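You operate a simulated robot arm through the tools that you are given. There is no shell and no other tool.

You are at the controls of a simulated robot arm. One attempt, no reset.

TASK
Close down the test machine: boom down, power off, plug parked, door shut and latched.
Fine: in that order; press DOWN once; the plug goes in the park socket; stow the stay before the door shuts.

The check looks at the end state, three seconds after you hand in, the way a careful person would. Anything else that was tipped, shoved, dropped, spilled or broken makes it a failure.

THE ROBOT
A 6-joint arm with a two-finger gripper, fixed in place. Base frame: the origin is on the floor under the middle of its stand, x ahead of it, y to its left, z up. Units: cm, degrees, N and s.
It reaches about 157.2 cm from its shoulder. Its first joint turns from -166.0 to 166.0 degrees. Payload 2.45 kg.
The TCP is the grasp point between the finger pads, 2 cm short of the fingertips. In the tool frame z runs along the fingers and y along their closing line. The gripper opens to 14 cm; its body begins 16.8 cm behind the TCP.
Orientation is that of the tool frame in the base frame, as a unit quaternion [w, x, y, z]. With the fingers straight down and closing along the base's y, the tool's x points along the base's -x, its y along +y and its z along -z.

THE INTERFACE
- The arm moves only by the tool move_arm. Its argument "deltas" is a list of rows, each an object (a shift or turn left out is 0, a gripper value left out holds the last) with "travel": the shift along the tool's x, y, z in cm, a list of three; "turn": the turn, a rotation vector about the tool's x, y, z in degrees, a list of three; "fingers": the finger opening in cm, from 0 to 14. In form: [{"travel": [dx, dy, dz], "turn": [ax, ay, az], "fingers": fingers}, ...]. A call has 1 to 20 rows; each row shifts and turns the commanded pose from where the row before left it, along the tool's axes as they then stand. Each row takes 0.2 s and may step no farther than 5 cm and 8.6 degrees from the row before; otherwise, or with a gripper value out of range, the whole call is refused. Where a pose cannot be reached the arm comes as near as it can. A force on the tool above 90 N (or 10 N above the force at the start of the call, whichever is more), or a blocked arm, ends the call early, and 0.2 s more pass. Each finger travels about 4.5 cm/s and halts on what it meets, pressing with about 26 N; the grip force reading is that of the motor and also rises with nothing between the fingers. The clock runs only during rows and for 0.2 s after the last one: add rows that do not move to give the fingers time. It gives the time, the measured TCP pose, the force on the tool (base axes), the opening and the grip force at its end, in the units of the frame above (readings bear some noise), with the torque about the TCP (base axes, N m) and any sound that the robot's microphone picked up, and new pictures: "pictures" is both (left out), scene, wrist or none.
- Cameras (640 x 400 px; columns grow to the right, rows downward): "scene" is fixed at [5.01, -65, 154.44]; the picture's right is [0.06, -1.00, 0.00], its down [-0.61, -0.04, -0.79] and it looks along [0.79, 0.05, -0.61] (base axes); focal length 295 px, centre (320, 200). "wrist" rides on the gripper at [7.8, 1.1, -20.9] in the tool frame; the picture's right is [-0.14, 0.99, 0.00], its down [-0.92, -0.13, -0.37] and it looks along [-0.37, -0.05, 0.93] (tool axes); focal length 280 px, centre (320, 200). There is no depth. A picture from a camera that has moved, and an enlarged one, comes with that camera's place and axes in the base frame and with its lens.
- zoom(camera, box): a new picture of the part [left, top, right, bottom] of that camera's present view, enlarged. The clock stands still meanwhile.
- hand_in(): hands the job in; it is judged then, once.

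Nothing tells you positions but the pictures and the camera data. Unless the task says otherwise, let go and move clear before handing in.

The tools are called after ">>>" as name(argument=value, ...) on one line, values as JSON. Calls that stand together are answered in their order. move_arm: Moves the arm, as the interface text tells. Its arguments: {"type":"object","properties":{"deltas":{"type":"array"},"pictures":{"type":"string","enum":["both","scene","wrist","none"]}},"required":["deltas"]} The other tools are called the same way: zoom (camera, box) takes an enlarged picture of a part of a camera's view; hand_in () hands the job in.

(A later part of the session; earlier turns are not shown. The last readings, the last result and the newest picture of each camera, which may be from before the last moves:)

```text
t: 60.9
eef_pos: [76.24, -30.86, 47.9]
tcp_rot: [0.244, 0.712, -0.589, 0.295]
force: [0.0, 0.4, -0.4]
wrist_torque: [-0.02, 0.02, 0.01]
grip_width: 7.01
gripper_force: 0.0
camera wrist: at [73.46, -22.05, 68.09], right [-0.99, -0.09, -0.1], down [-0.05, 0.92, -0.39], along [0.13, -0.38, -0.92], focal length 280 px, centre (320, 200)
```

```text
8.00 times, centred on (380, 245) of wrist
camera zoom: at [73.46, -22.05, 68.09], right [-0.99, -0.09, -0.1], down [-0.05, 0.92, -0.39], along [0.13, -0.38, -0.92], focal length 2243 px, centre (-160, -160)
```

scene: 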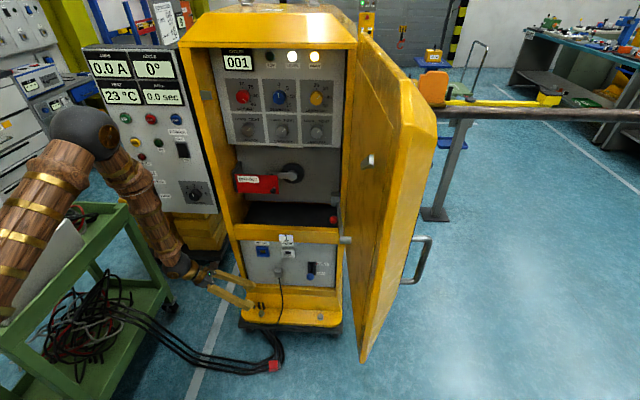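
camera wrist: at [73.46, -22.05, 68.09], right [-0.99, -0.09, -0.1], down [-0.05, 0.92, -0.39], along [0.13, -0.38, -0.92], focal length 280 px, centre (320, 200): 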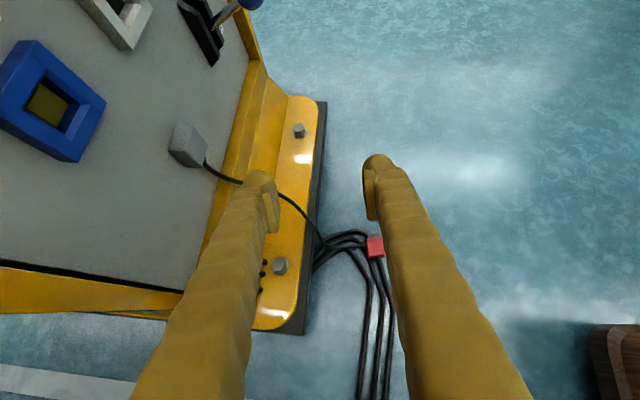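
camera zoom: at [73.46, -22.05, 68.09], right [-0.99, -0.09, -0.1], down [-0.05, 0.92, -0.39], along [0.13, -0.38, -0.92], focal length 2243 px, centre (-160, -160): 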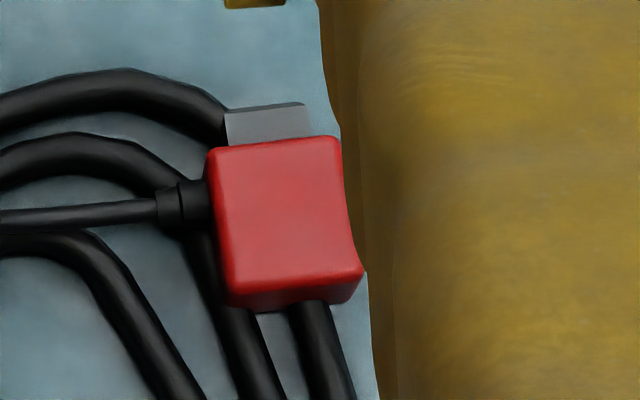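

The plug's top centre is at ≈[68.3, -37.5, 4.6], with the free rear half toward me. I'll move to above the pre-pick point.

>>> move_arm(deltas=[{"travel": [-3.28, 1.8, 1.79]}, {"travel": [-3.28, 1.8, 1.79]}, {"travel": [-3.28, 1.8, 1.79]}, {"travel": [-3.28, 1.8, 1.79]}, {"travel": [-3.28, 1.8, 1.79]}, {"travel": [0, 0, 0]}], pictures="both")

>>> zoom(camera="wrist", box=[240, 100, 400, 200])

```text
t: 62.3
eef_pos: [66.4, -27.39, 29.94]
tcp_rot: [0.244, 0.71, -0.591, 0.295]
force: [0.5, -0.4, 0.5]
wrist_torque: [0.02, -0.01, -0.01]
grip_width: 7.01
gripper_force: 0.1
camera wrist: at [63.52, -18.43, 50.3], right [-0.99, -0.09, -0.1], down [-0.04, 0.92, -0.39], along [0.13, -0.38, -0.92], focal length 280 px, centre (320, 200)
```

scene: 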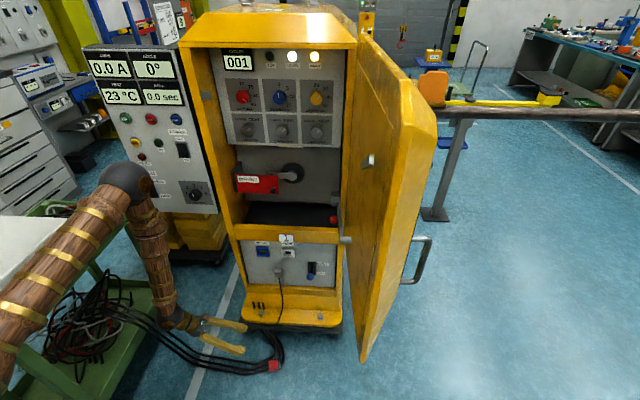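
wrist: 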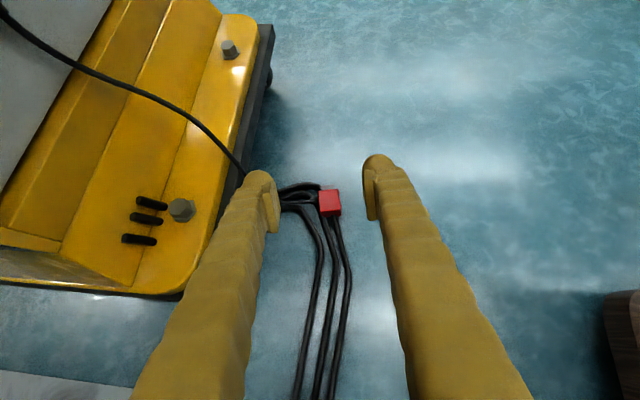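

```text
4.00 times, centred on (320, 150) of wrist
camera zoom: at [63.52, -18.43, 50.3], right [-0.99, -0.09, -0.1], down [-0.04, 0.92, -0.39], along [0.13, -0.38, -0.92], focal length 1122 px, centre (320, 400)
```

zoom: 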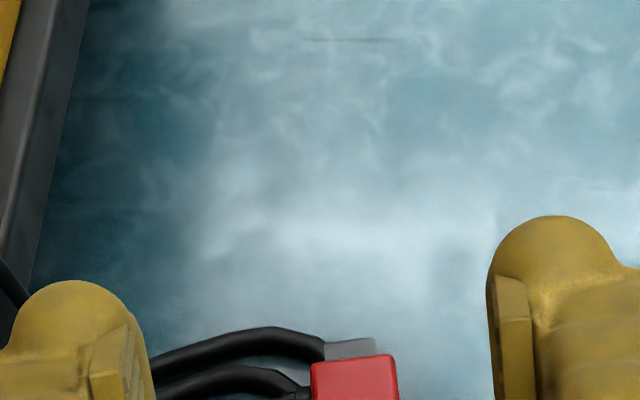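

>>> zoom(camera="wrist", box=[290, 175, 370, 225])

```text
8.00 times, centred on (330, 200) of wrist
camera zoom: at [63.52, -18.43, 50.3], right [-0.99, -0.09, -0.1], down [-0.04, 0.92, -0.39], along [0.13, -0.38, -0.92], focal length 2243 px, centre (240, 200)
```

zoom: 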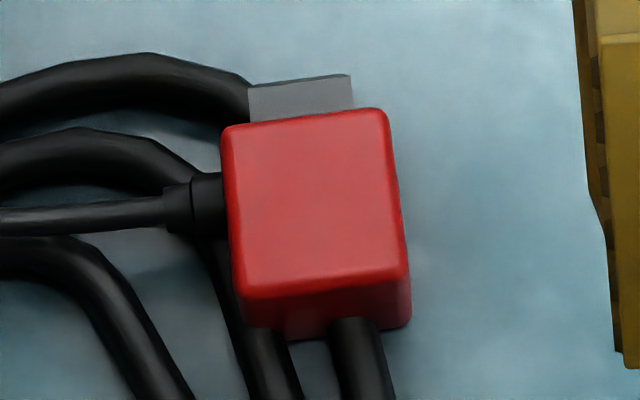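

I can see it clearly. I'll drop to 12 cm behind the grip point along the approach line.

>>> move_arm(deltas=[{"travel": [-3.31, 0.06, 3.24]}, {"travel": [-3.31, 0.06, 3.24]}, {"travel": [-3.31, 0.06, 3.24]}, {"travel": [-3.31, 0.06, 3.24]}, {"travel": [0, 0, 0]}], pictures="both")

>>> zoom(camera="wrist", box=[240, 80, 400, 180])

>>> zoom(camera="scene", box=[180, 310, 308, 390])

```text
t: 63.5
eef_pos: [66.23, -26.94, 11.5]
tcp_rot: [0.243, 0.711, -0.589, 0.296]
force: [-0.2, -0.9, -0.1]
wrist_torque: [-0.04, 0.0, 0.01]
grip_width: 7.03
gripper_force: 0.1
camera wrist: at [63.48, -18.06, 31.63], right [-0.99, -0.09, -0.1], down [-0.04, 0.92, -0.39], along [0.13, -0.38, -0.92], focal length 280 px, centre (320, 200)
```

scene: 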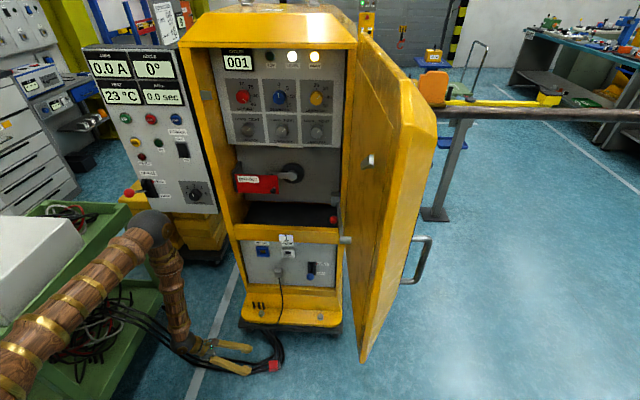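
wrist: 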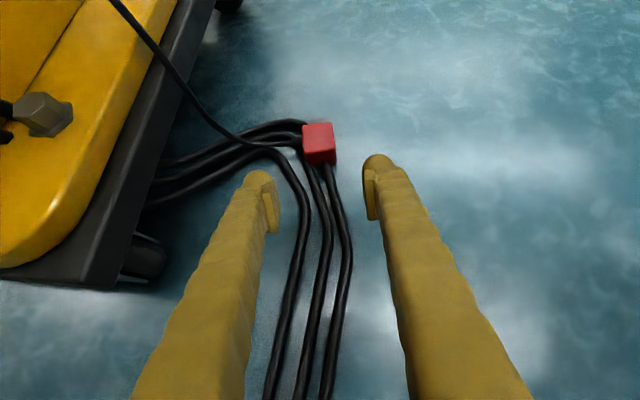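

```text
4.00 times, centred on (320, 130) of wrist
camera zoom: at [63.48, -18.06, 31.63], right [-0.99, -0.09, -0.1], down [-0.04, 0.92, -0.39], along [0.13, -0.38, -0.92], focal length 1122 px, centre (320, 480)
```

zoom: 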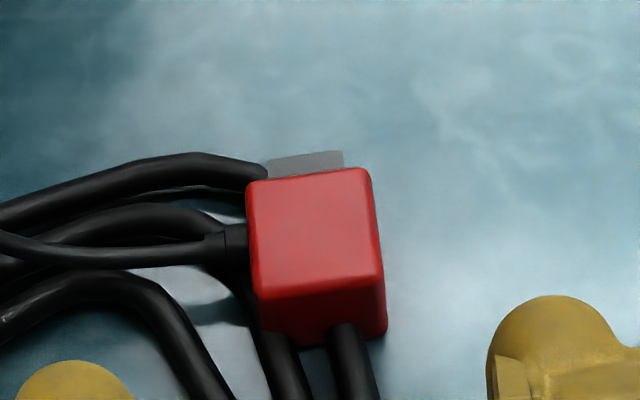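

```text
5.00 times, centred on (244, 350) of scene
camera zoom: at [5.01, -65.0, 154.44], right [0.06, -1.0, 0.0], down [-0.61, -0.04, -0.79], along [0.79, 0.05, -0.61], focal length 1476 px, centre (700, -550)
```

zoom: 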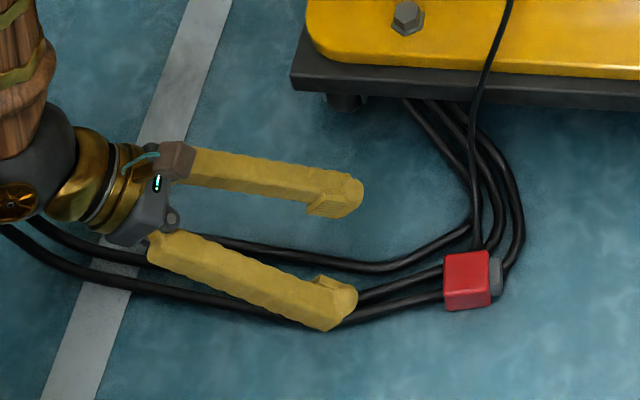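

Everything is consistent with the grip point near [67.8, -35.8, 2.8]. I'll advance along the tool most of the way and check again.

>>> move_arm(deltas=[{"travel": [0.1, 0.1, 3.0]}, {"travel": [0.1, 0.07, 3.0]}, {"travel": [0, 0, 3.0]}, {"travel": [0, 0, 0]}], pictures="wrist")

>>> zoom(camera="wrist", box=[240, 100, 400, 200])

>>> zoom(camera="scene", box=[220, 330, 316, 390])

```text
t: 64.5
eef_pos: [67.29, -33.56, 5.2]
tcp_rot: [0.243, 0.711, -0.59, 0.295]
force: [0.5, 0.4, 0.9]
wrist_torque: [-0.03, 0.0, -0.01]
grip_width: 6.98
gripper_force: 0.0
camera wrist: at [64.57, -24.68, 25.38], right [-0.99, -0.09, -0.1], down [-0.04, 0.92, -0.39], along [0.13, -0.38, -0.92], focal length 280 px, centre (320, 200)
```

wrist: 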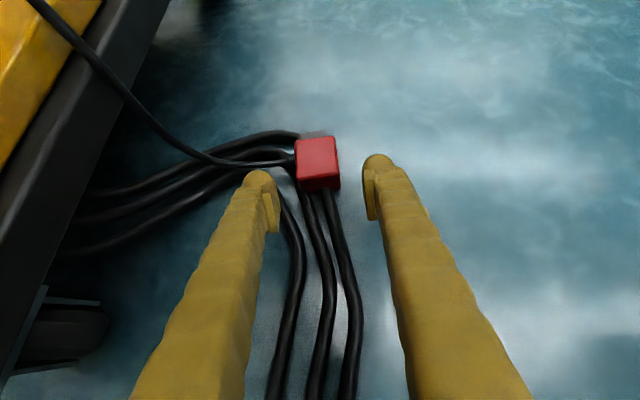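

```text
4.00 times, centred on (320, 150) of wrist
camera zoom: at [64.57, -24.68, 25.38], right [-0.99, -0.09, -0.1], down [-0.04, 0.92, -0.39], along [0.13, -0.38, -0.92], focal length 1122 px, centre (320, 400)
```

zoom: 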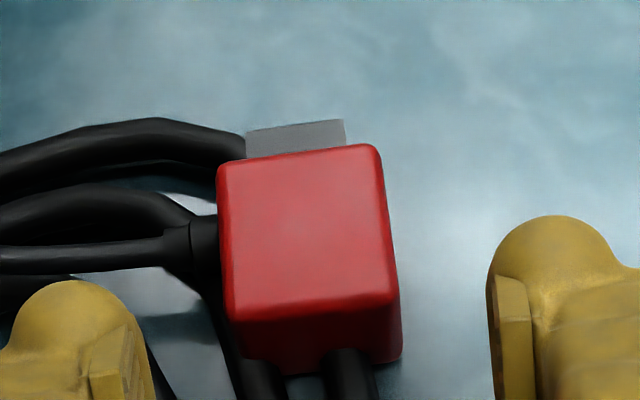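

```text
6.67 times, centred on (268, 360) of scene
camera zoom: at [5.01, -65.0, 154.44], right [0.06, -1.0, 0.0], down [-0.61, -0.04, -0.79], along [0.79, 0.05, -0.61], focal length 1968 px, centre (667, -867)
```

zoom: 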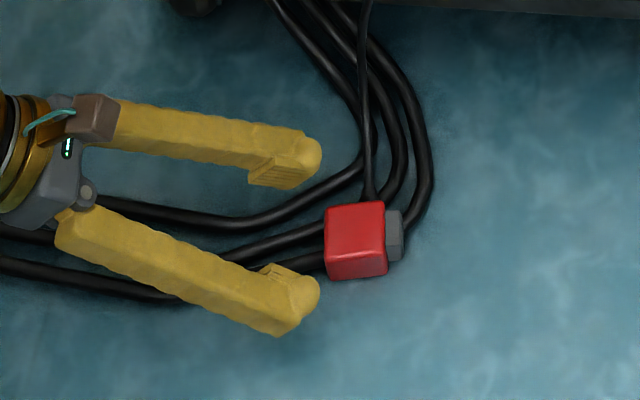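

I'll go in the final 3.3 cm, staying behind the cable boot, then check before closing.

>>> move_arm(deltas=[{"travel": [0, -0.12, 1.2]}, {"travel": [0, 0, 1.2]}, {"travel": [0, 0, 0.9]}, {"travel": [0, 0, 0]}], pictures="wrist")

>>> zoom(camera="wrist", box=[240, 120, 400, 220])

>>> zoom(camera="scene", box=[240, 345, 304, 385])

```text
t: 65.5
eef_pos: [68.0, -35.88, 2.9]
tcp_rot: [0.243, 0.712, -0.589, 0.295]
force: [-0.4, -0.6, 1.0]
wrist_torque: [0.01, 0.0, 0.01]
grip_width: 6.97
gripper_force: 0.0
camera wrist: at [65.16, -26.99, 23.05], right [-0.99, -0.09, -0.1], down [-0.04, 0.92, -0.39], along [0.13, -0.38, -0.92], focal length 280 px, centre (320, 200)
```

wrist: 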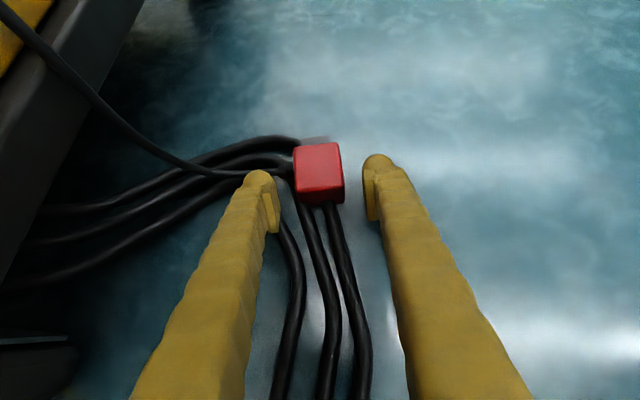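

```text
4.00 times, centred on (320, 170) of wrist
camera zoom: at [65.16, -26.99, 23.05], right [-0.99, -0.09, -0.1], down [-0.04, 0.92, -0.39], along [0.13, -0.38, -0.92], focal length 1122 px, centre (320, 320)
```

zoom: 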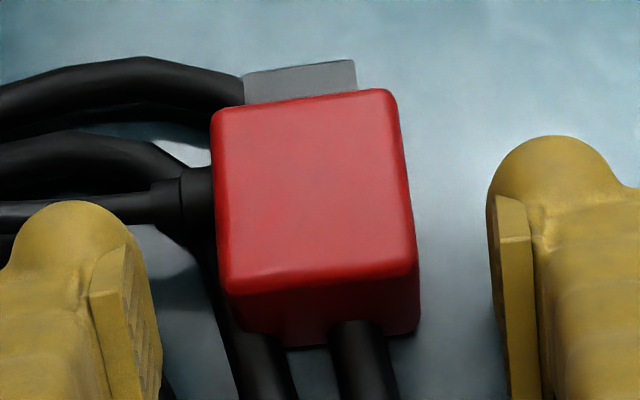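

```text
10.00 times, centred on (272, 365) of scene
camera zoom: at [5.01, -65.0, 154.44], right [0.06, -1.0, 0.0], down [-0.61, -0.04, -0.79], along [0.79, 0.05, -0.61], focal length 2952 px, centre (800, -1450)
```

zoom: 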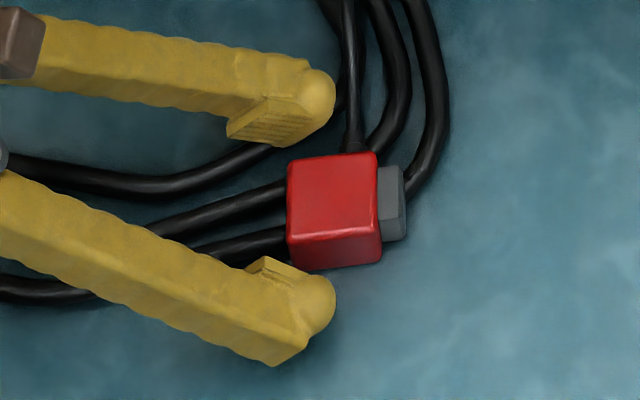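

The fingers straddle the plug's rear half and the tip just clears the cable boot. I'll raise slightly so the pads get more of the body, then close.

>>> move_arm(deltas=[{"travel": [0.5, 0, 0]}, {"fingers": 5}, {"fingers": 5}, {"travel": [0, 0, 0]}], pictures="none")

>>> zoom(camera="wrist", box=[240, 120, 400, 220])

>>> zoom(camera="scene", box=[240, 345, 304, 385])

```text
t: 66.5
eef_pos: [67.98, -36.12, 3.17]
tcp_rot: [0.243, 0.711, -0.59, 0.295]
force: [0.4, 0.1, 0.4]
wrist_torque: [0.0, 0.0, -0.02]
grip_width: 4.99
gripper_force: 0.0
```

```text
4.00 times, centred on (320, 170) of wrist
camera zoom: at [65.17, -27.3, 23.41], right [-0.99, -0.09, -0.1], down [-0.04, 0.92, -0.39], along [0.13, -0.38, -0.92], focal length 1122 px, centre (320, 320)
```

zoom: 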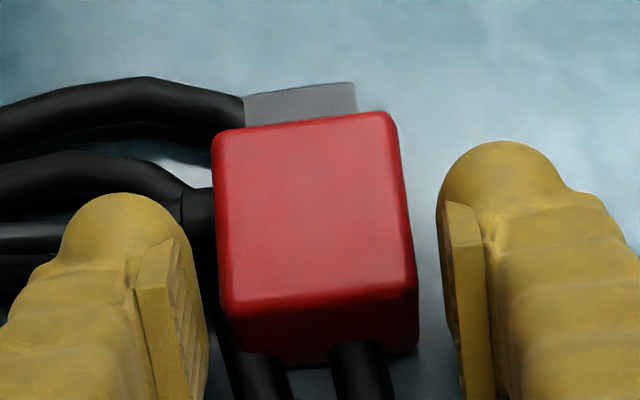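

```text
10.00 times, centred on (272, 365) of scene
camera zoom: at [5.01, -65.0, 154.44], right [0.06, -1.0, 0.0], down [-0.61, -0.04, -0.79], along [0.79, 0.05, -0.61], focal length 2952 px, centre (800, -1450)
```

zoom: 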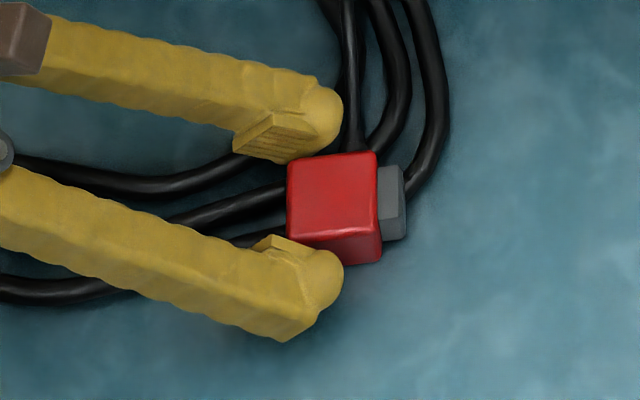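

>>> move_arm(deltas=[{"travel": [0, -0.15, 0]}, {"fingers": 0}, {"fingers": 0}, {"fingers": 0}, {"fingers": 0}], pictures="none")

>>> zoom(camera="wrist", box=[240, 120, 400, 220])

>>> zoom(camera="scene", box=[240, 345, 304, 385])

```text
t: 67.7
eef_pos: [68.1, -36.2, 3.26]
tcp_rot: [0.244, 0.711, -0.589, 0.296]
force: [1.5, -0.4, 0.3]
wrist_torque: [-0.01, -0.04, -0.01]
grip_width: 3.84
gripper_force: 26.1
```

```text
4.00 times, centred on (320, 170) of wrist
camera zoom: at [65.31, -27.28, 23.38], right [-0.99, -0.09, -0.1], down [-0.04, 0.92, -0.39], along [0.13, -0.38, -0.92], focal length 1122 px, centre (320, 320)
```

zoom: 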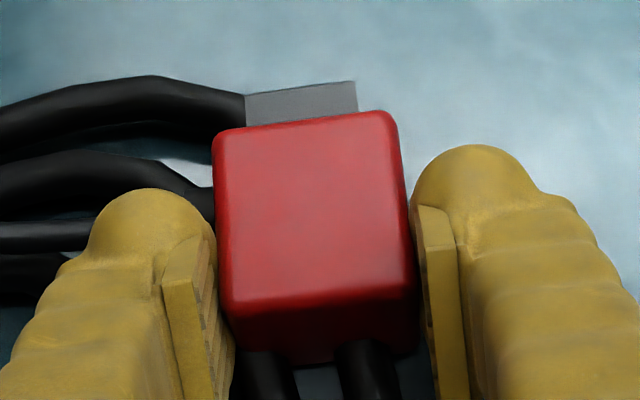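

```text
10.00 times, centred on (272, 365) of scene
camera zoom: at [5.01, -65.0, 154.44], right [0.06, -1.0, 0.0], down [-0.61, -0.04, -0.79], along [0.79, 0.05, -0.61], focal length 2952 px, centre (800, -1450)
```

zoom: 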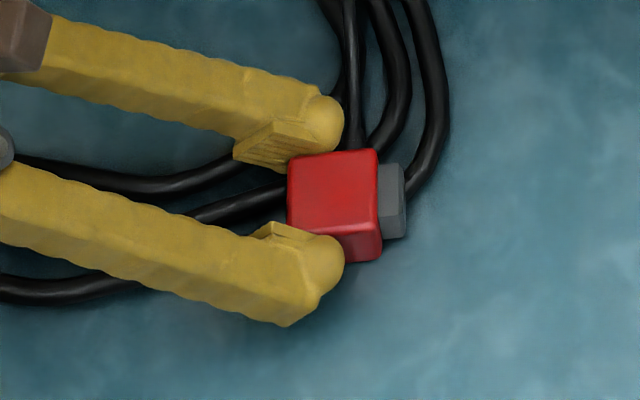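

Gripped at 3.84 cm. I'll lift gently and check that it holds.

>>> move_arm(deltas=[{"travel": [0.5, 0, -0.5]}, {"travel": [1, 0, -1]}, {"travel": [1.5, 0, -1.5]}, {"travel": [0, 0, 0]}], pictures="none")

>>> zoom(camera="wrist", box=[240, 120, 400, 220])

>>> zoom(camera="scene", box=[240, 335, 304, 375])

```text
t: 68.7
eef_pos: [68.02, -36.34, 7.49]
tcp_rot: [0.243, 0.711, -0.589, 0.296]
force: [-0.2, -0.1, -1.2]
wrist_torque: [0.04, 0.01, -0.01]
grip_width: 3.84
gripper_force: 26.2
```

```text
4.00 times, centred on (320, 170) of wrist
camera zoom: at [65.27, -27.3, 27.68], right [-0.99, -0.09, -0.1], down [-0.04, 0.92, -0.39], along [0.13, -0.38, -0.92], focal length 1122 px, centre (320, 320)
```

zoom: 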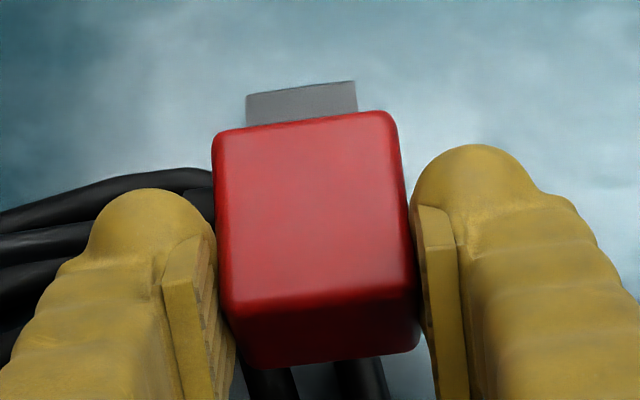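

```text
10.00 times, centred on (272, 355) of scene
camera zoom: at [5.01, -65.0, 154.44], right [0.06, -1.0, 0.0], down [-0.61, -0.04, -0.79], along [0.79, 0.05, -0.61], focal length 2952 px, centre (800, -1350)
```

zoom: 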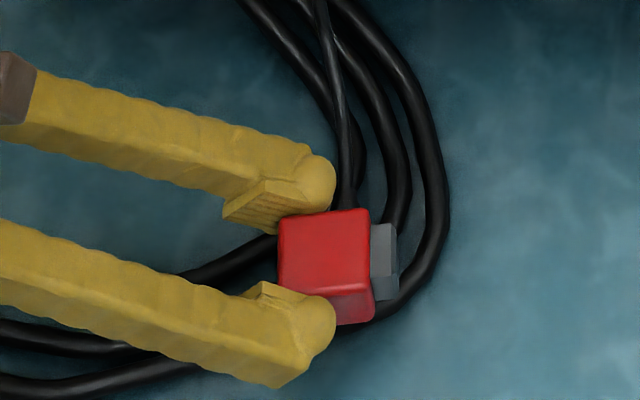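

The plug lifted cleanly and hasn't moved in the grip. I'll raise it well clear of the ledge.

>>> move_arm(deltas=[{"travel": [3.3, 0, -3.3]}, {"travel": [3.3, 0, -3.3]}, {"travel": [3.3, 0, -3.3]}, {"travel": [3.3, 0, -3.3]}, {"travel": [3.3, 0, -3.3]}, {"travel": [3.3, 0, -3.3]}, {"travel": [3.3, 0, -3.3]}, {"travel": [3.3, 0, -3.3]}, {"travel": [0, 0, 0]}], pictures="both")

>>> zoom(camera="wrist", box=[240, 120, 400, 220])

```text
t: 70.7
eef_pos: [67.71, -36.22, 44.75]
tcp_rot: [0.243, 0.711, -0.589, 0.296]
force: [0.5, -0.8, -0.9]
wrist_torque: [0.02, 0.04, -0.01]
grip_width: 3.86
gripper_force: 25.9
camera wrist: at [64.87, -27.4, 64.92], right [-0.99, -0.09, -0.1], down [-0.04, 0.92, -0.39], along [0.13, -0.38, -0.92], focal length 280 px, centre (320, 200)
```

scene: 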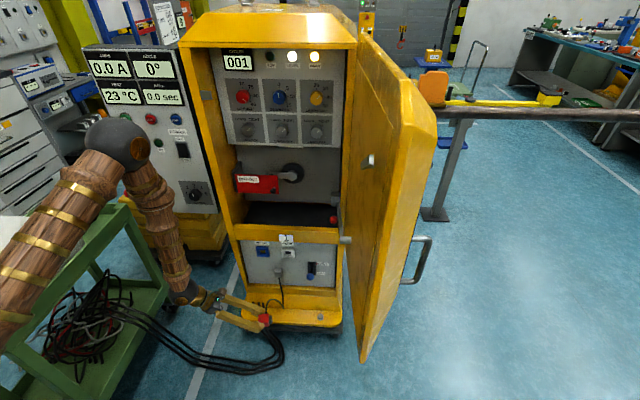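
wrist: 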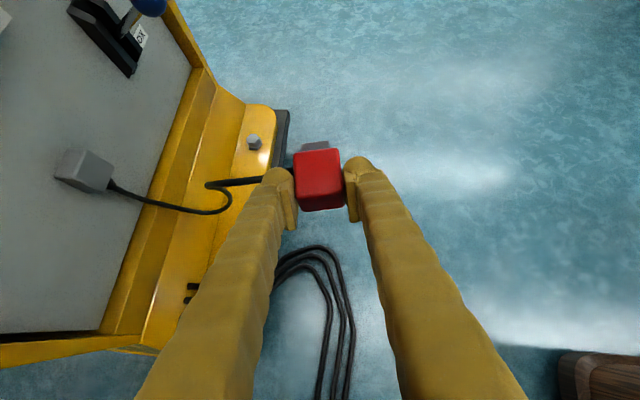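

```text
4.00 times, centred on (320, 170) of wrist
camera zoom: at [64.87, -27.4, 64.92], right [-0.99, -0.09, -0.1], down [-0.04, 0.92, -0.39], along [0.13, -0.38, -0.92], focal length 1122 px, centre (320, 320)
```

zoom: 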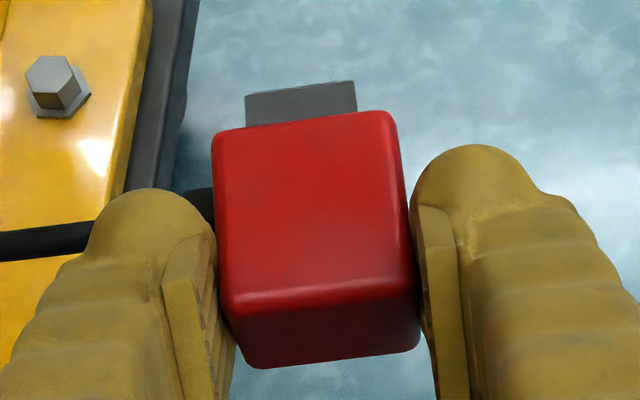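

The plug is firm in the grip with its nose at 45° to the tool. I'll now rotate it step by step toward the insertion orientation (nose +x, cable down), doing half of the rotation first.

>>> move_arm(deltas=[{"turn": [-0.643, 4.37, -6.85]}, {"turn": [-0.643, 4.37, -6.85]}, {"turn": [-0.643, 4.37, -6.85]}, {"turn": [-0.643, 4.37, -6.85]}, {"turn": [-0.643, 4.37, -6.85]}, {"turn": [-0.643, 4.37, -6.85]}, {"turn": [-0.643, 4.37, -6.85]}], pictures="both")

```text
t: 72.3
eef_pos: [67.92, -36.3, 44.63]
tcp_rot: [0.511, 0.776, -0.181, 0.323]
force: [0.3, 0.1, -0.8]
wrist_torque: [0.04, 0.07, -0.02]
grip_width: 3.83
gripper_force: 26.3
camera wrist: at [66.39, -17.36, 56.43], right [-0.7, -0.42, 0.58], down [-0.71, 0.34, -0.62], along [0.06, -0.84, -0.54], focal length 280 px, centre (320, 200)
```

scene: 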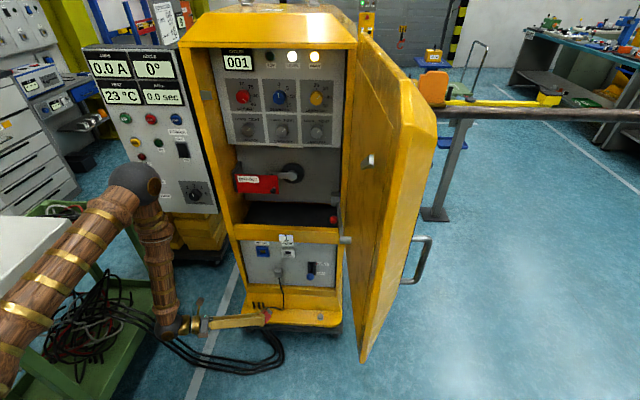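
wrist: 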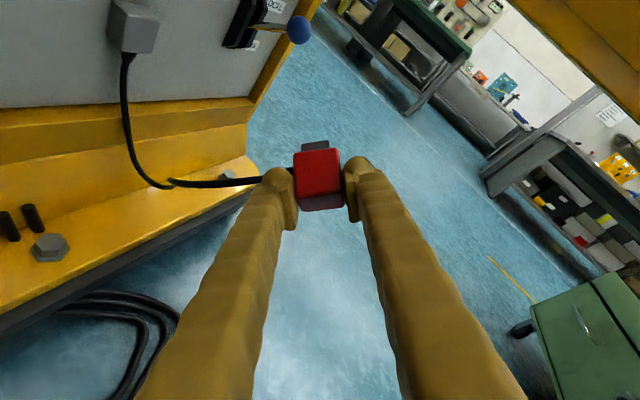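

>>> move_arm(deltas=[{"travel": [3.55, 0.61, 0.93]}, {"travel": [3.55, 0.61, 0.93]}, {"travel": [3.55, 0.61, 0.93]}, {"travel": [3.55, 0.61, 0.93]}, {"turn": [-0.643, 4.37, -6.85]}, {"turn": [-0.643, 4.37, -6.85]}, {"turn": [-0.643, 4.37, -6.85]}, {"turn": [-0.643, 4.37, -6.85]}, {"turn": [-0.643, 4.37, -6.85]}, {"turn": [-0.643, 4.37, -6.85]}, {"turn": [-0.643, 4.37, -6.85]}], pictures="both")

>>> zoom(camera="wrist", box=[240, 100, 400, 200])

>>> zoom(camera="scene", box=[200, 220, 360, 320])

```text
t: 74.7
eef_pos: [77.94, -40.01, 55.21]
tcp_rot: [0.653, 0.653, 0.271, 0.271]
force: [0.3, -0.7, -0.2]
wrist_torque: [0.01, 0.06, -0.01]
grip_width: 3.87
gripper_force: 26.2
camera wrist: at [68.7, -19.69, 56.13], right [-0.09, -0.1, 0.99], down [-0.91, -0.39, -0.13], along [0.4, -0.92, -0.05], focal length 280 px, centre (320, 200)
```

scene: 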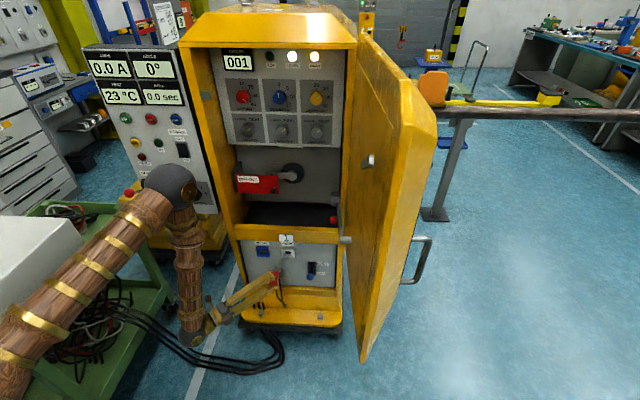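
wrist: 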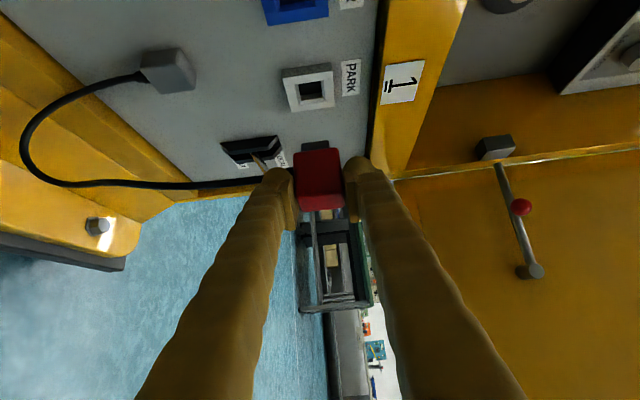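

```text
4.00 times, centred on (320, 150) of wrist
camera zoom: at [68.7, -19.69, 56.13], right [-0.09, -0.1, 0.99], down [-0.91, -0.39, -0.13], along [0.4, -0.92, -0.05], focal length 1122 px, centre (320, 400)
```

zoom: 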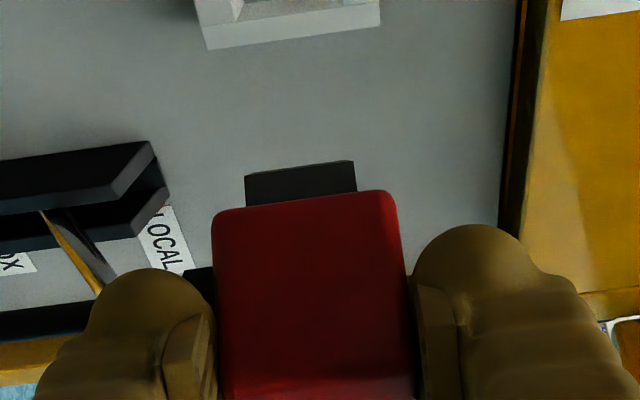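

```text
4.00 times, centred on (280, 270) of scene
camera zoom: at [5.01, -65.0, 154.44], right [0.06, -1.0, 0.0], down [-0.61, -0.04, -0.79], along [0.79, 0.05, -0.61], focal length 1181 px, centre (480, -80)
```

zoom: 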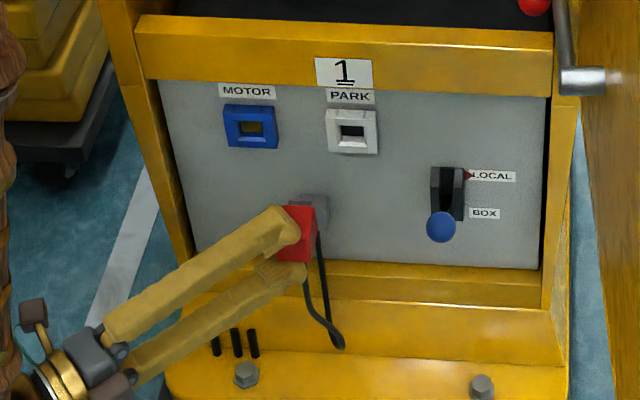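

The plug is now nose-forward with its cable hanging down. I'll zoom in on PARK to measure the exact offset before inserting.

>>> zoom(camera="wrist", box=[260, 50, 380, 125])

>>> zoom(camera="wrist", box=[260, 130, 380, 205])

>>> zoom(camera="scene", box=[250, 235, 330, 285])

```text
5.33 times, centred on (320, 88) of wrist
camera zoom: at [68.7, -19.69, 56.13], right [-0.09, -0.1, 0.99], down [-0.91, -0.39, -0.13], along [0.4, -0.92, -0.05], focal length 1495 px, centre (320, 800)
```

zoom: 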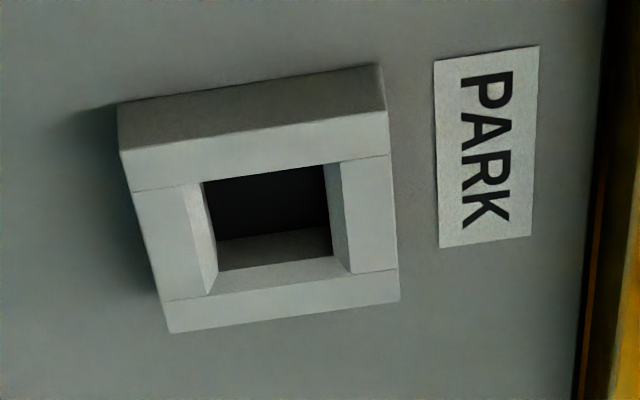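

```text
5.33 times, centred on (320, 168) of wrist
camera zoom: at [68.7, -19.69, 56.13], right [-0.09, -0.1, 0.99], down [-0.91, -0.39, -0.13], along [0.4, -0.92, -0.05], focal length 1495 px, centre (320, 373)
```

zoom: 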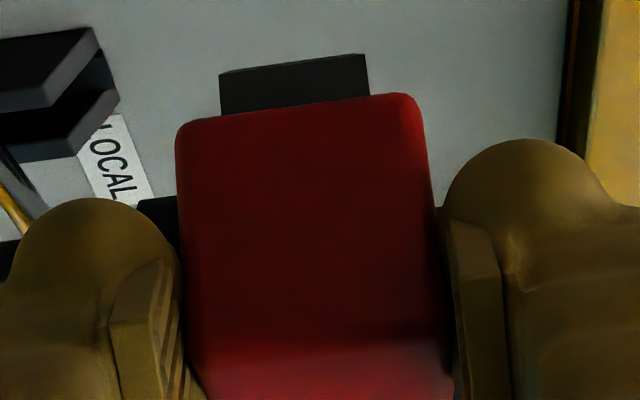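

```text
8.00 times, centred on (290, 260) of scene
camera zoom: at [5.01, -65.0, 154.44], right [0.06, -1.0, 0.0], down [-0.61, -0.04, -0.79], along [0.79, 0.05, -0.61], focal length 2362 px, centre (560, -280)
```

zoom: 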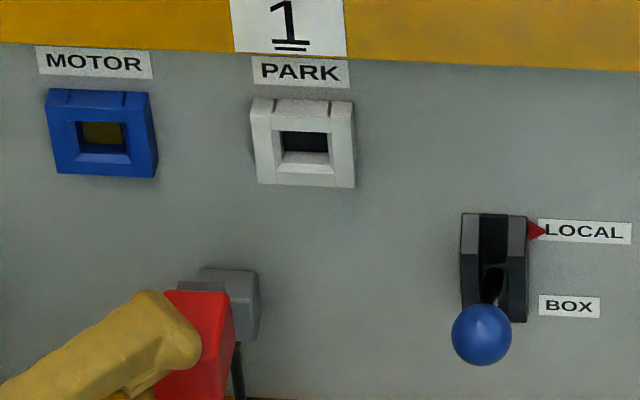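

PARK's centre measures as [93.35, -45.03, 55.03], and the plug axis is at about y=-41.6, z=55.15. I'll move to about 1.8 cm in front of the socket and check the alignment in both views.

>>> move_arm(deltas=[{"travel": [1.15, -0.03, 2.76]}, {"travel": [1.15, -0.03, 2.76]}, {"travel": [1.15, -0.04, 2.75]}, {"travel": [0, 0, 0]}], pictures="both")

>>> zoom(camera="wrist", box=[260, 90, 380, 165])

>>> zoom(camera="scene", box=[264, 235, 328, 275])

```text
t: 75.7
eef_pos: [86.13, -43.35, 55.16]
tcp_rot: [0.653, 0.654, 0.27, 0.27]
force: [0.1, 0.9, -0.7]
wrist_torque: [0.02, 0.01, 0.01]
grip_width: 3.86
gripper_force: 25.7
camera wrist: at [76.86, -23.09, 56.12], right [-0.1, -0.1, 0.99], down [-0.91, -0.39, -0.13], along [0.4, -0.92, -0.05], focal length 280 px, centre (320, 200)
```

scene: 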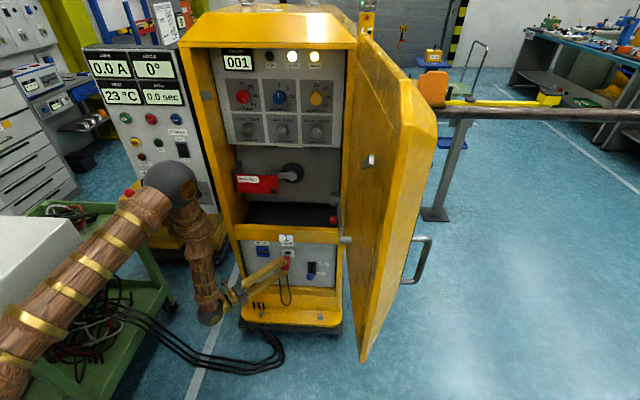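
wrist: 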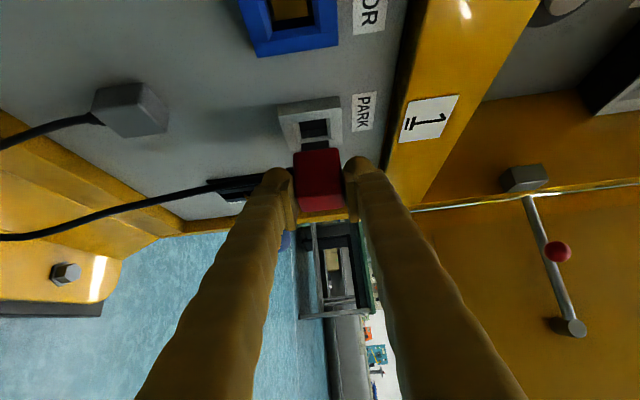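

```text
5.33 times, centred on (320, 128) of wrist
camera zoom: at [76.86, -23.09, 56.12], right [-0.1, -0.1, 0.99], down [-0.91, -0.39, -0.13], along [0.4, -0.92, -0.05], focal length 1495 px, centre (320, 587)
```

zoom: 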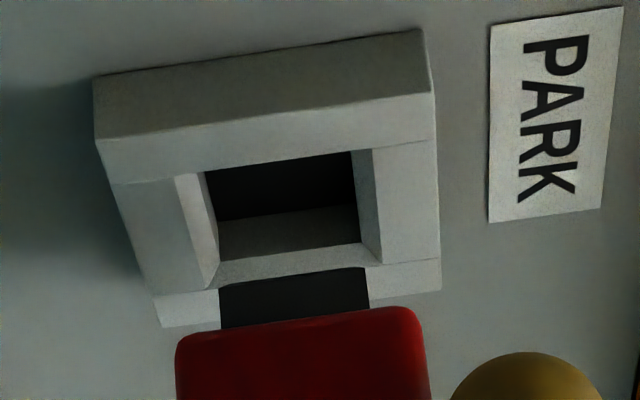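

```text
10.00 times, centred on (296, 255) of scene
camera zoom: at [5.01, -65.0, 154.44], right [0.06, -1.0, 0.0], down [-0.61, -0.04, -0.79], along [0.79, 0.05, -0.61], focal length 2952 px, centre (560, -350)
```

zoom: 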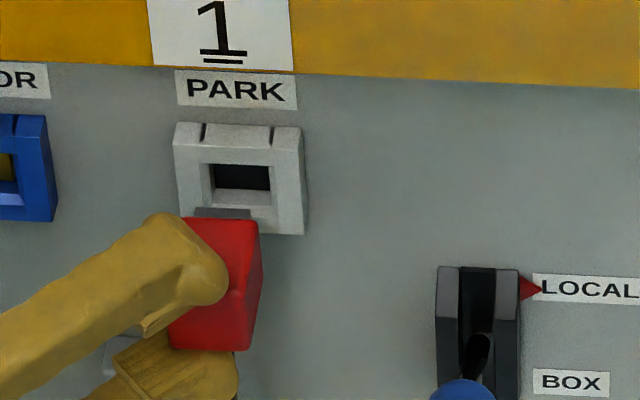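

>>> zoom(camera="scene", box=[276, 240, 308, 260])

>>> zoom(camera="wrist", box=[280, 110, 360, 160])

```text
16.00 times, centred on (292, 250) of scene
camera zoom: at [5.01, -65.0, 154.44], right [0.06, -1.0, 0.0], down [-0.61, -0.04, -0.79], along [0.79, 0.05, -0.61], focal length 4723 px, centre (768, -600)
```

zoom: 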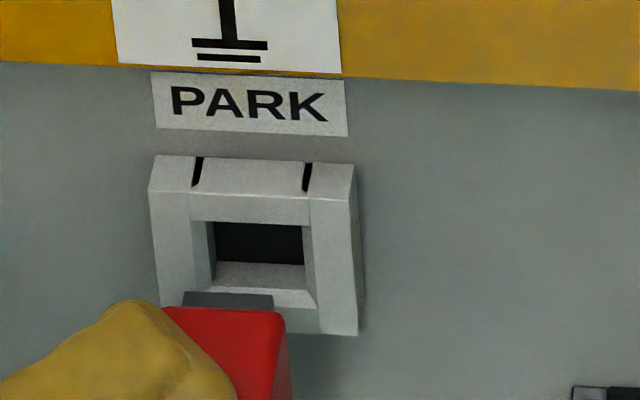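

```text
8.00 times, centred on (320, 135) of wrist
camera zoom: at [76.86, -23.09, 56.12], right [-0.1, -0.1, 0.99], down [-0.91, -0.39, -0.13], along [0.4, -0.92, -0.05], focal length 2243 px, centre (320, 720)
```

zoom: 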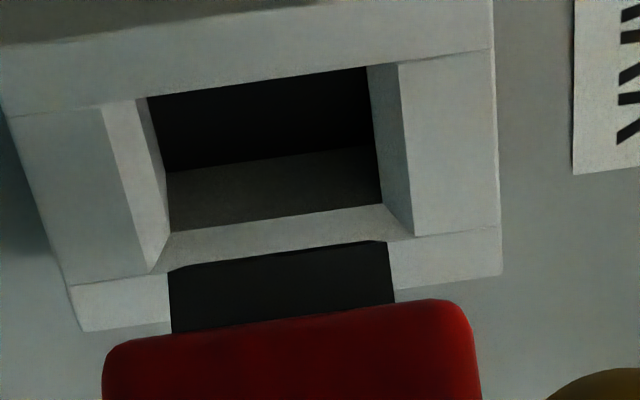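

The scene view shows the plug needs about 0.34 cm more to the right and 0.08 cm down. I'll correct that, advance to just before the socket mouth and check again.

>>> move_arm(deltas=[{"travel": [-0.24, -0.08, 0.24]}, {"travel": [0.57, 0, 0.57]}, {"travel": [0.57, 0, 0.57]}, {"travel": [0, 0, 0]}], pictures="none")

>>> zoom(camera="scene", box=[276, 240, 308, 260])

>>> zoom(camera="wrist", box=[280, 110, 360, 160])

```text
t: 76.7
eef_pos: [87.81, -43.66, 54.87]
tcp_rot: [0.653, 0.653, 0.271, 0.271]
force: [-0.1, 0.5, -0.6]
wrist_torque: [0.02, 0.02, 0.01]
grip_width: 3.88
gripper_force: 26.0
```

```text
16.00 times, centred on (292, 250) of scene
camera zoom: at [5.01, -65.0, 154.44], right [0.06, -1.0, 0.0], down [-0.61, -0.04, -0.79], along [0.79, 0.05, -0.61], focal length 4723 px, centre (768, -600)
```

zoom: 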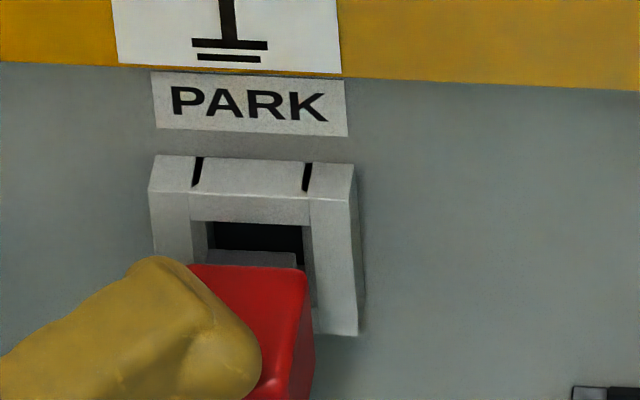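

```text
8.00 times, centred on (320, 135) of wrist
camera zoom: at [78.59, -23.44, 55.91], right [-0.1, -0.1, 0.99], down [-0.91, -0.39, -0.13], along [0.4, -0.92, -0.05], focal length 2243 px, centre (320, 720)
```

zoom: 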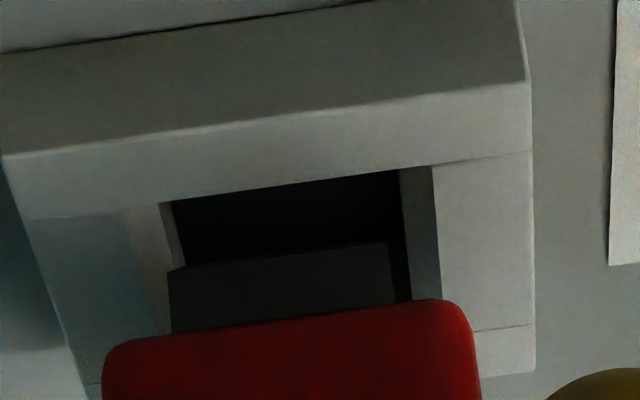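

The nose is at the socket mouth, about 0.1 cm low. I'll correct that and feed it in slowly, watching the forces.

>>> move_arm(deltas=[{"travel": [0.03, 0.1, -0.03]}, {"travel": [0.2, 0, 0.2]}, {"travel": [0.2, 0, 0.2]}, {"travel": [0.2, 0, 0.2]}, {"travel": [0, 0, 0]}], pictures="none")

>>> zoom(camera="scene", box=[276, 240, 308, 260])

>>> zoom(camera="wrist", box=[280, 110, 360, 160])

```text
t: 77.9
eef_pos: [88.75, -43.61, 55.05]
tcp_rot: [0.653, 0.654, 0.271, 0.27]
force: [0.1, 0.7, -0.8]
wrist_torque: [0.03, 0.01, -0.03]
grip_width: 3.86
gripper_force: 25.9
```

```text
16.00 times, centred on (292, 250) of scene
camera zoom: at [5.01, -65.0, 154.44], right [0.06, -1.0, 0.0], down [-0.61, -0.04, -0.79], along [0.79, 0.05, -0.61], focal length 4723 px, centre (768, -600)
```

zoom: 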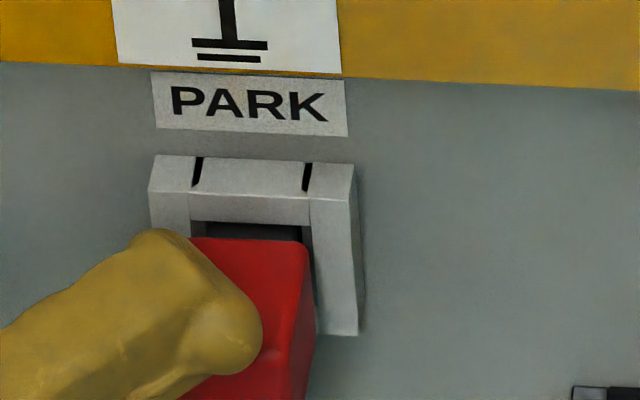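

```text
8.00 times, centred on (320, 135) of wrist
camera zoom: at [79.44, -23.35, 56.06], right [-0.1, -0.1, 0.99], down [-0.91, -0.39, -0.13], along [0.4, -0.92, -0.05], focal length 2243 px, centre (320, 720)
```

zoom: 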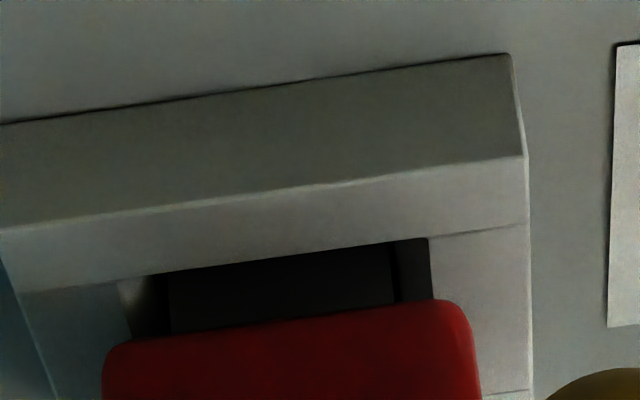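

>>> move_arm(deltas=[{"travel": [0.14, 0, 0.14]}, {"travel": [0.14, 0, 0.14]}, {"travel": [0.14, 0, 0.14]}, {"travel": [0, 0, 0]}], pictures="none")

>>> zoom(camera="scene", box=[276, 240, 308, 260])

>>> zoom(camera="wrist", box=[280, 120, 360, 170])

```text
t: 78.9
eef_pos: [89.47, -43.65, 55.12]
tcp_rot: [0.653, 0.653, 0.271, 0.271]
force: [-1.2, 0.9, 0.1]
wrist_torque: [-0.03, 0.05, 0.12]
grip_width: 3.87
gripper_force: 26.2
```

```text
16.00 times, centred on (292, 250) of scene
camera zoom: at [5.01, -65.0, 154.44], right [0.06, -1.0, 0.0], down [-0.61, -0.04, -0.79], along [0.79, 0.05, -0.61], focal length 4723 px, centre (768, -600)
```

zoom: 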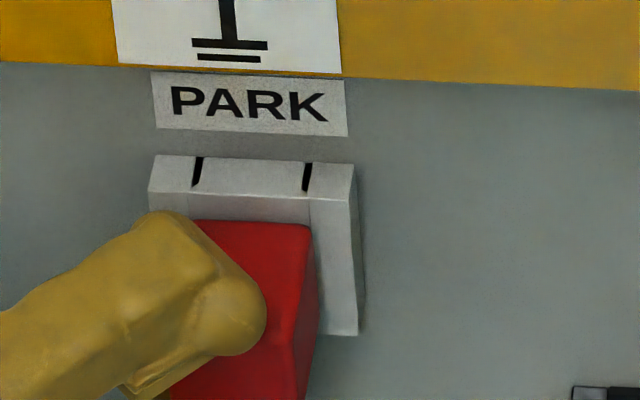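

```text
8.00 times, centred on (320, 145) of wrist
camera zoom: at [80.07, -23.37, 56.08], right [-0.1, -0.1, 0.99], down [-0.91, -0.39, -0.13], along [0.4, -0.92, -0.05], focal length 2243 px, centre (320, 640)
```

zoom: 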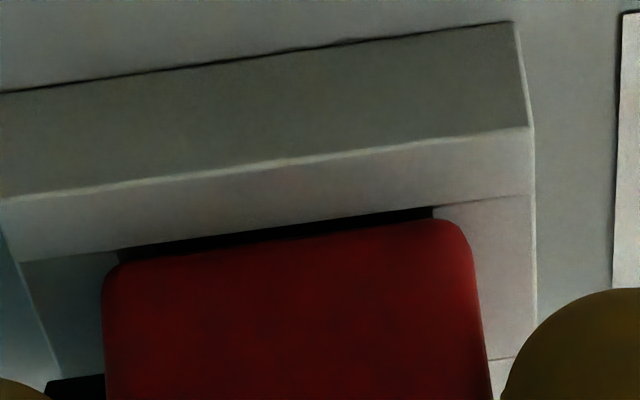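

The nose has slid in freely with the body nearly flush. I'll continue gently until it bottoms out.

>>> move_arm(deltas=[{"travel": [0.11, 0, 0.11]}, {"travel": [0.11, 0, 0.11]}, {"travel": [0, 0, 0]}], pictures="none")

>>> zoom(camera="wrist", box=[280, 120, 360, 170])

```text
t: 79.7
eef_pos: [89.52, -43.72, 55.05]
tcp_rot: [0.653, 0.654, 0.27, 0.27]
force: [-23.2, -6.4, 1.2]
wrist_torque: [-0.09, 0.06, -0.29]
grip_width: 3.88
gripper_force: 26.3
```

```text
8.00 times, centred on (320, 145) of wrist
camera zoom: at [80.38, -23.38, 56.1], right [-0.1, -0.1, 0.99], down [-0.91, -0.39, -0.13], along [0.4, -0.92, -0.05], focal length 2243 px, centre (320, 640)
```

zoom: 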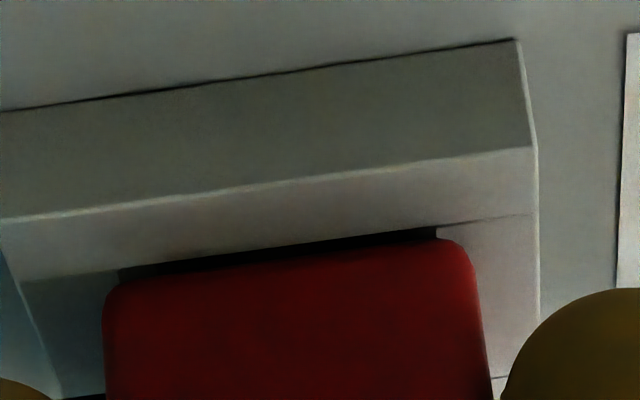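

It has bottomed out at about 23 N with the body against the frame. I'll press slightly more, then open the fingers without retreating and look.

>>> move_arm(deltas=[{"travel": [0.1, 0, 0.1]}, {"travel": [0, 0, 0]}], pictures="none")

>>> zoom(camera="wrist", box=[280, 120, 360, 170])

>>> zoom(camera="scene", box=[276, 240, 308, 260])

```text
t: 80.3
eef_pos: [89.81, -43.64, 55.08]
tcp_rot: [0.653, 0.654, 0.271, 0.271]
force: [-24.0, -5.9, 0.3]
wrist_torque: [-0.05, 0.03, -0.22]
grip_width: 3.86
gripper_force: 25.8
```

```text
8.00 times, centred on (320, 145) of wrist
camera zoom: at [80.57, -23.34, 56.09], right [-0.1, -0.1, 0.99], down [-0.91, -0.39, -0.13], along [0.4, -0.92, -0.05], focal length 2243 px, centre (320, 640)
```

zoom: 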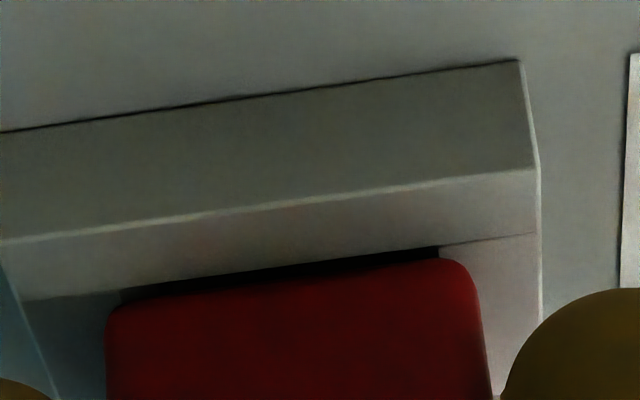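

```text
16.00 times, centred on (292, 250) of scene
camera zoom: at [5.01, -65.0, 154.44], right [0.06, -1.0, 0.0], down [-0.61, -0.04, -0.79], along [0.79, 0.05, -0.61], focal length 4723 px, centre (768, -600)
```

zoom: 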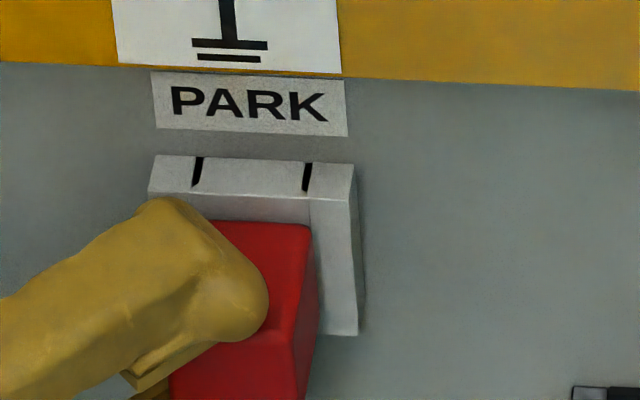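

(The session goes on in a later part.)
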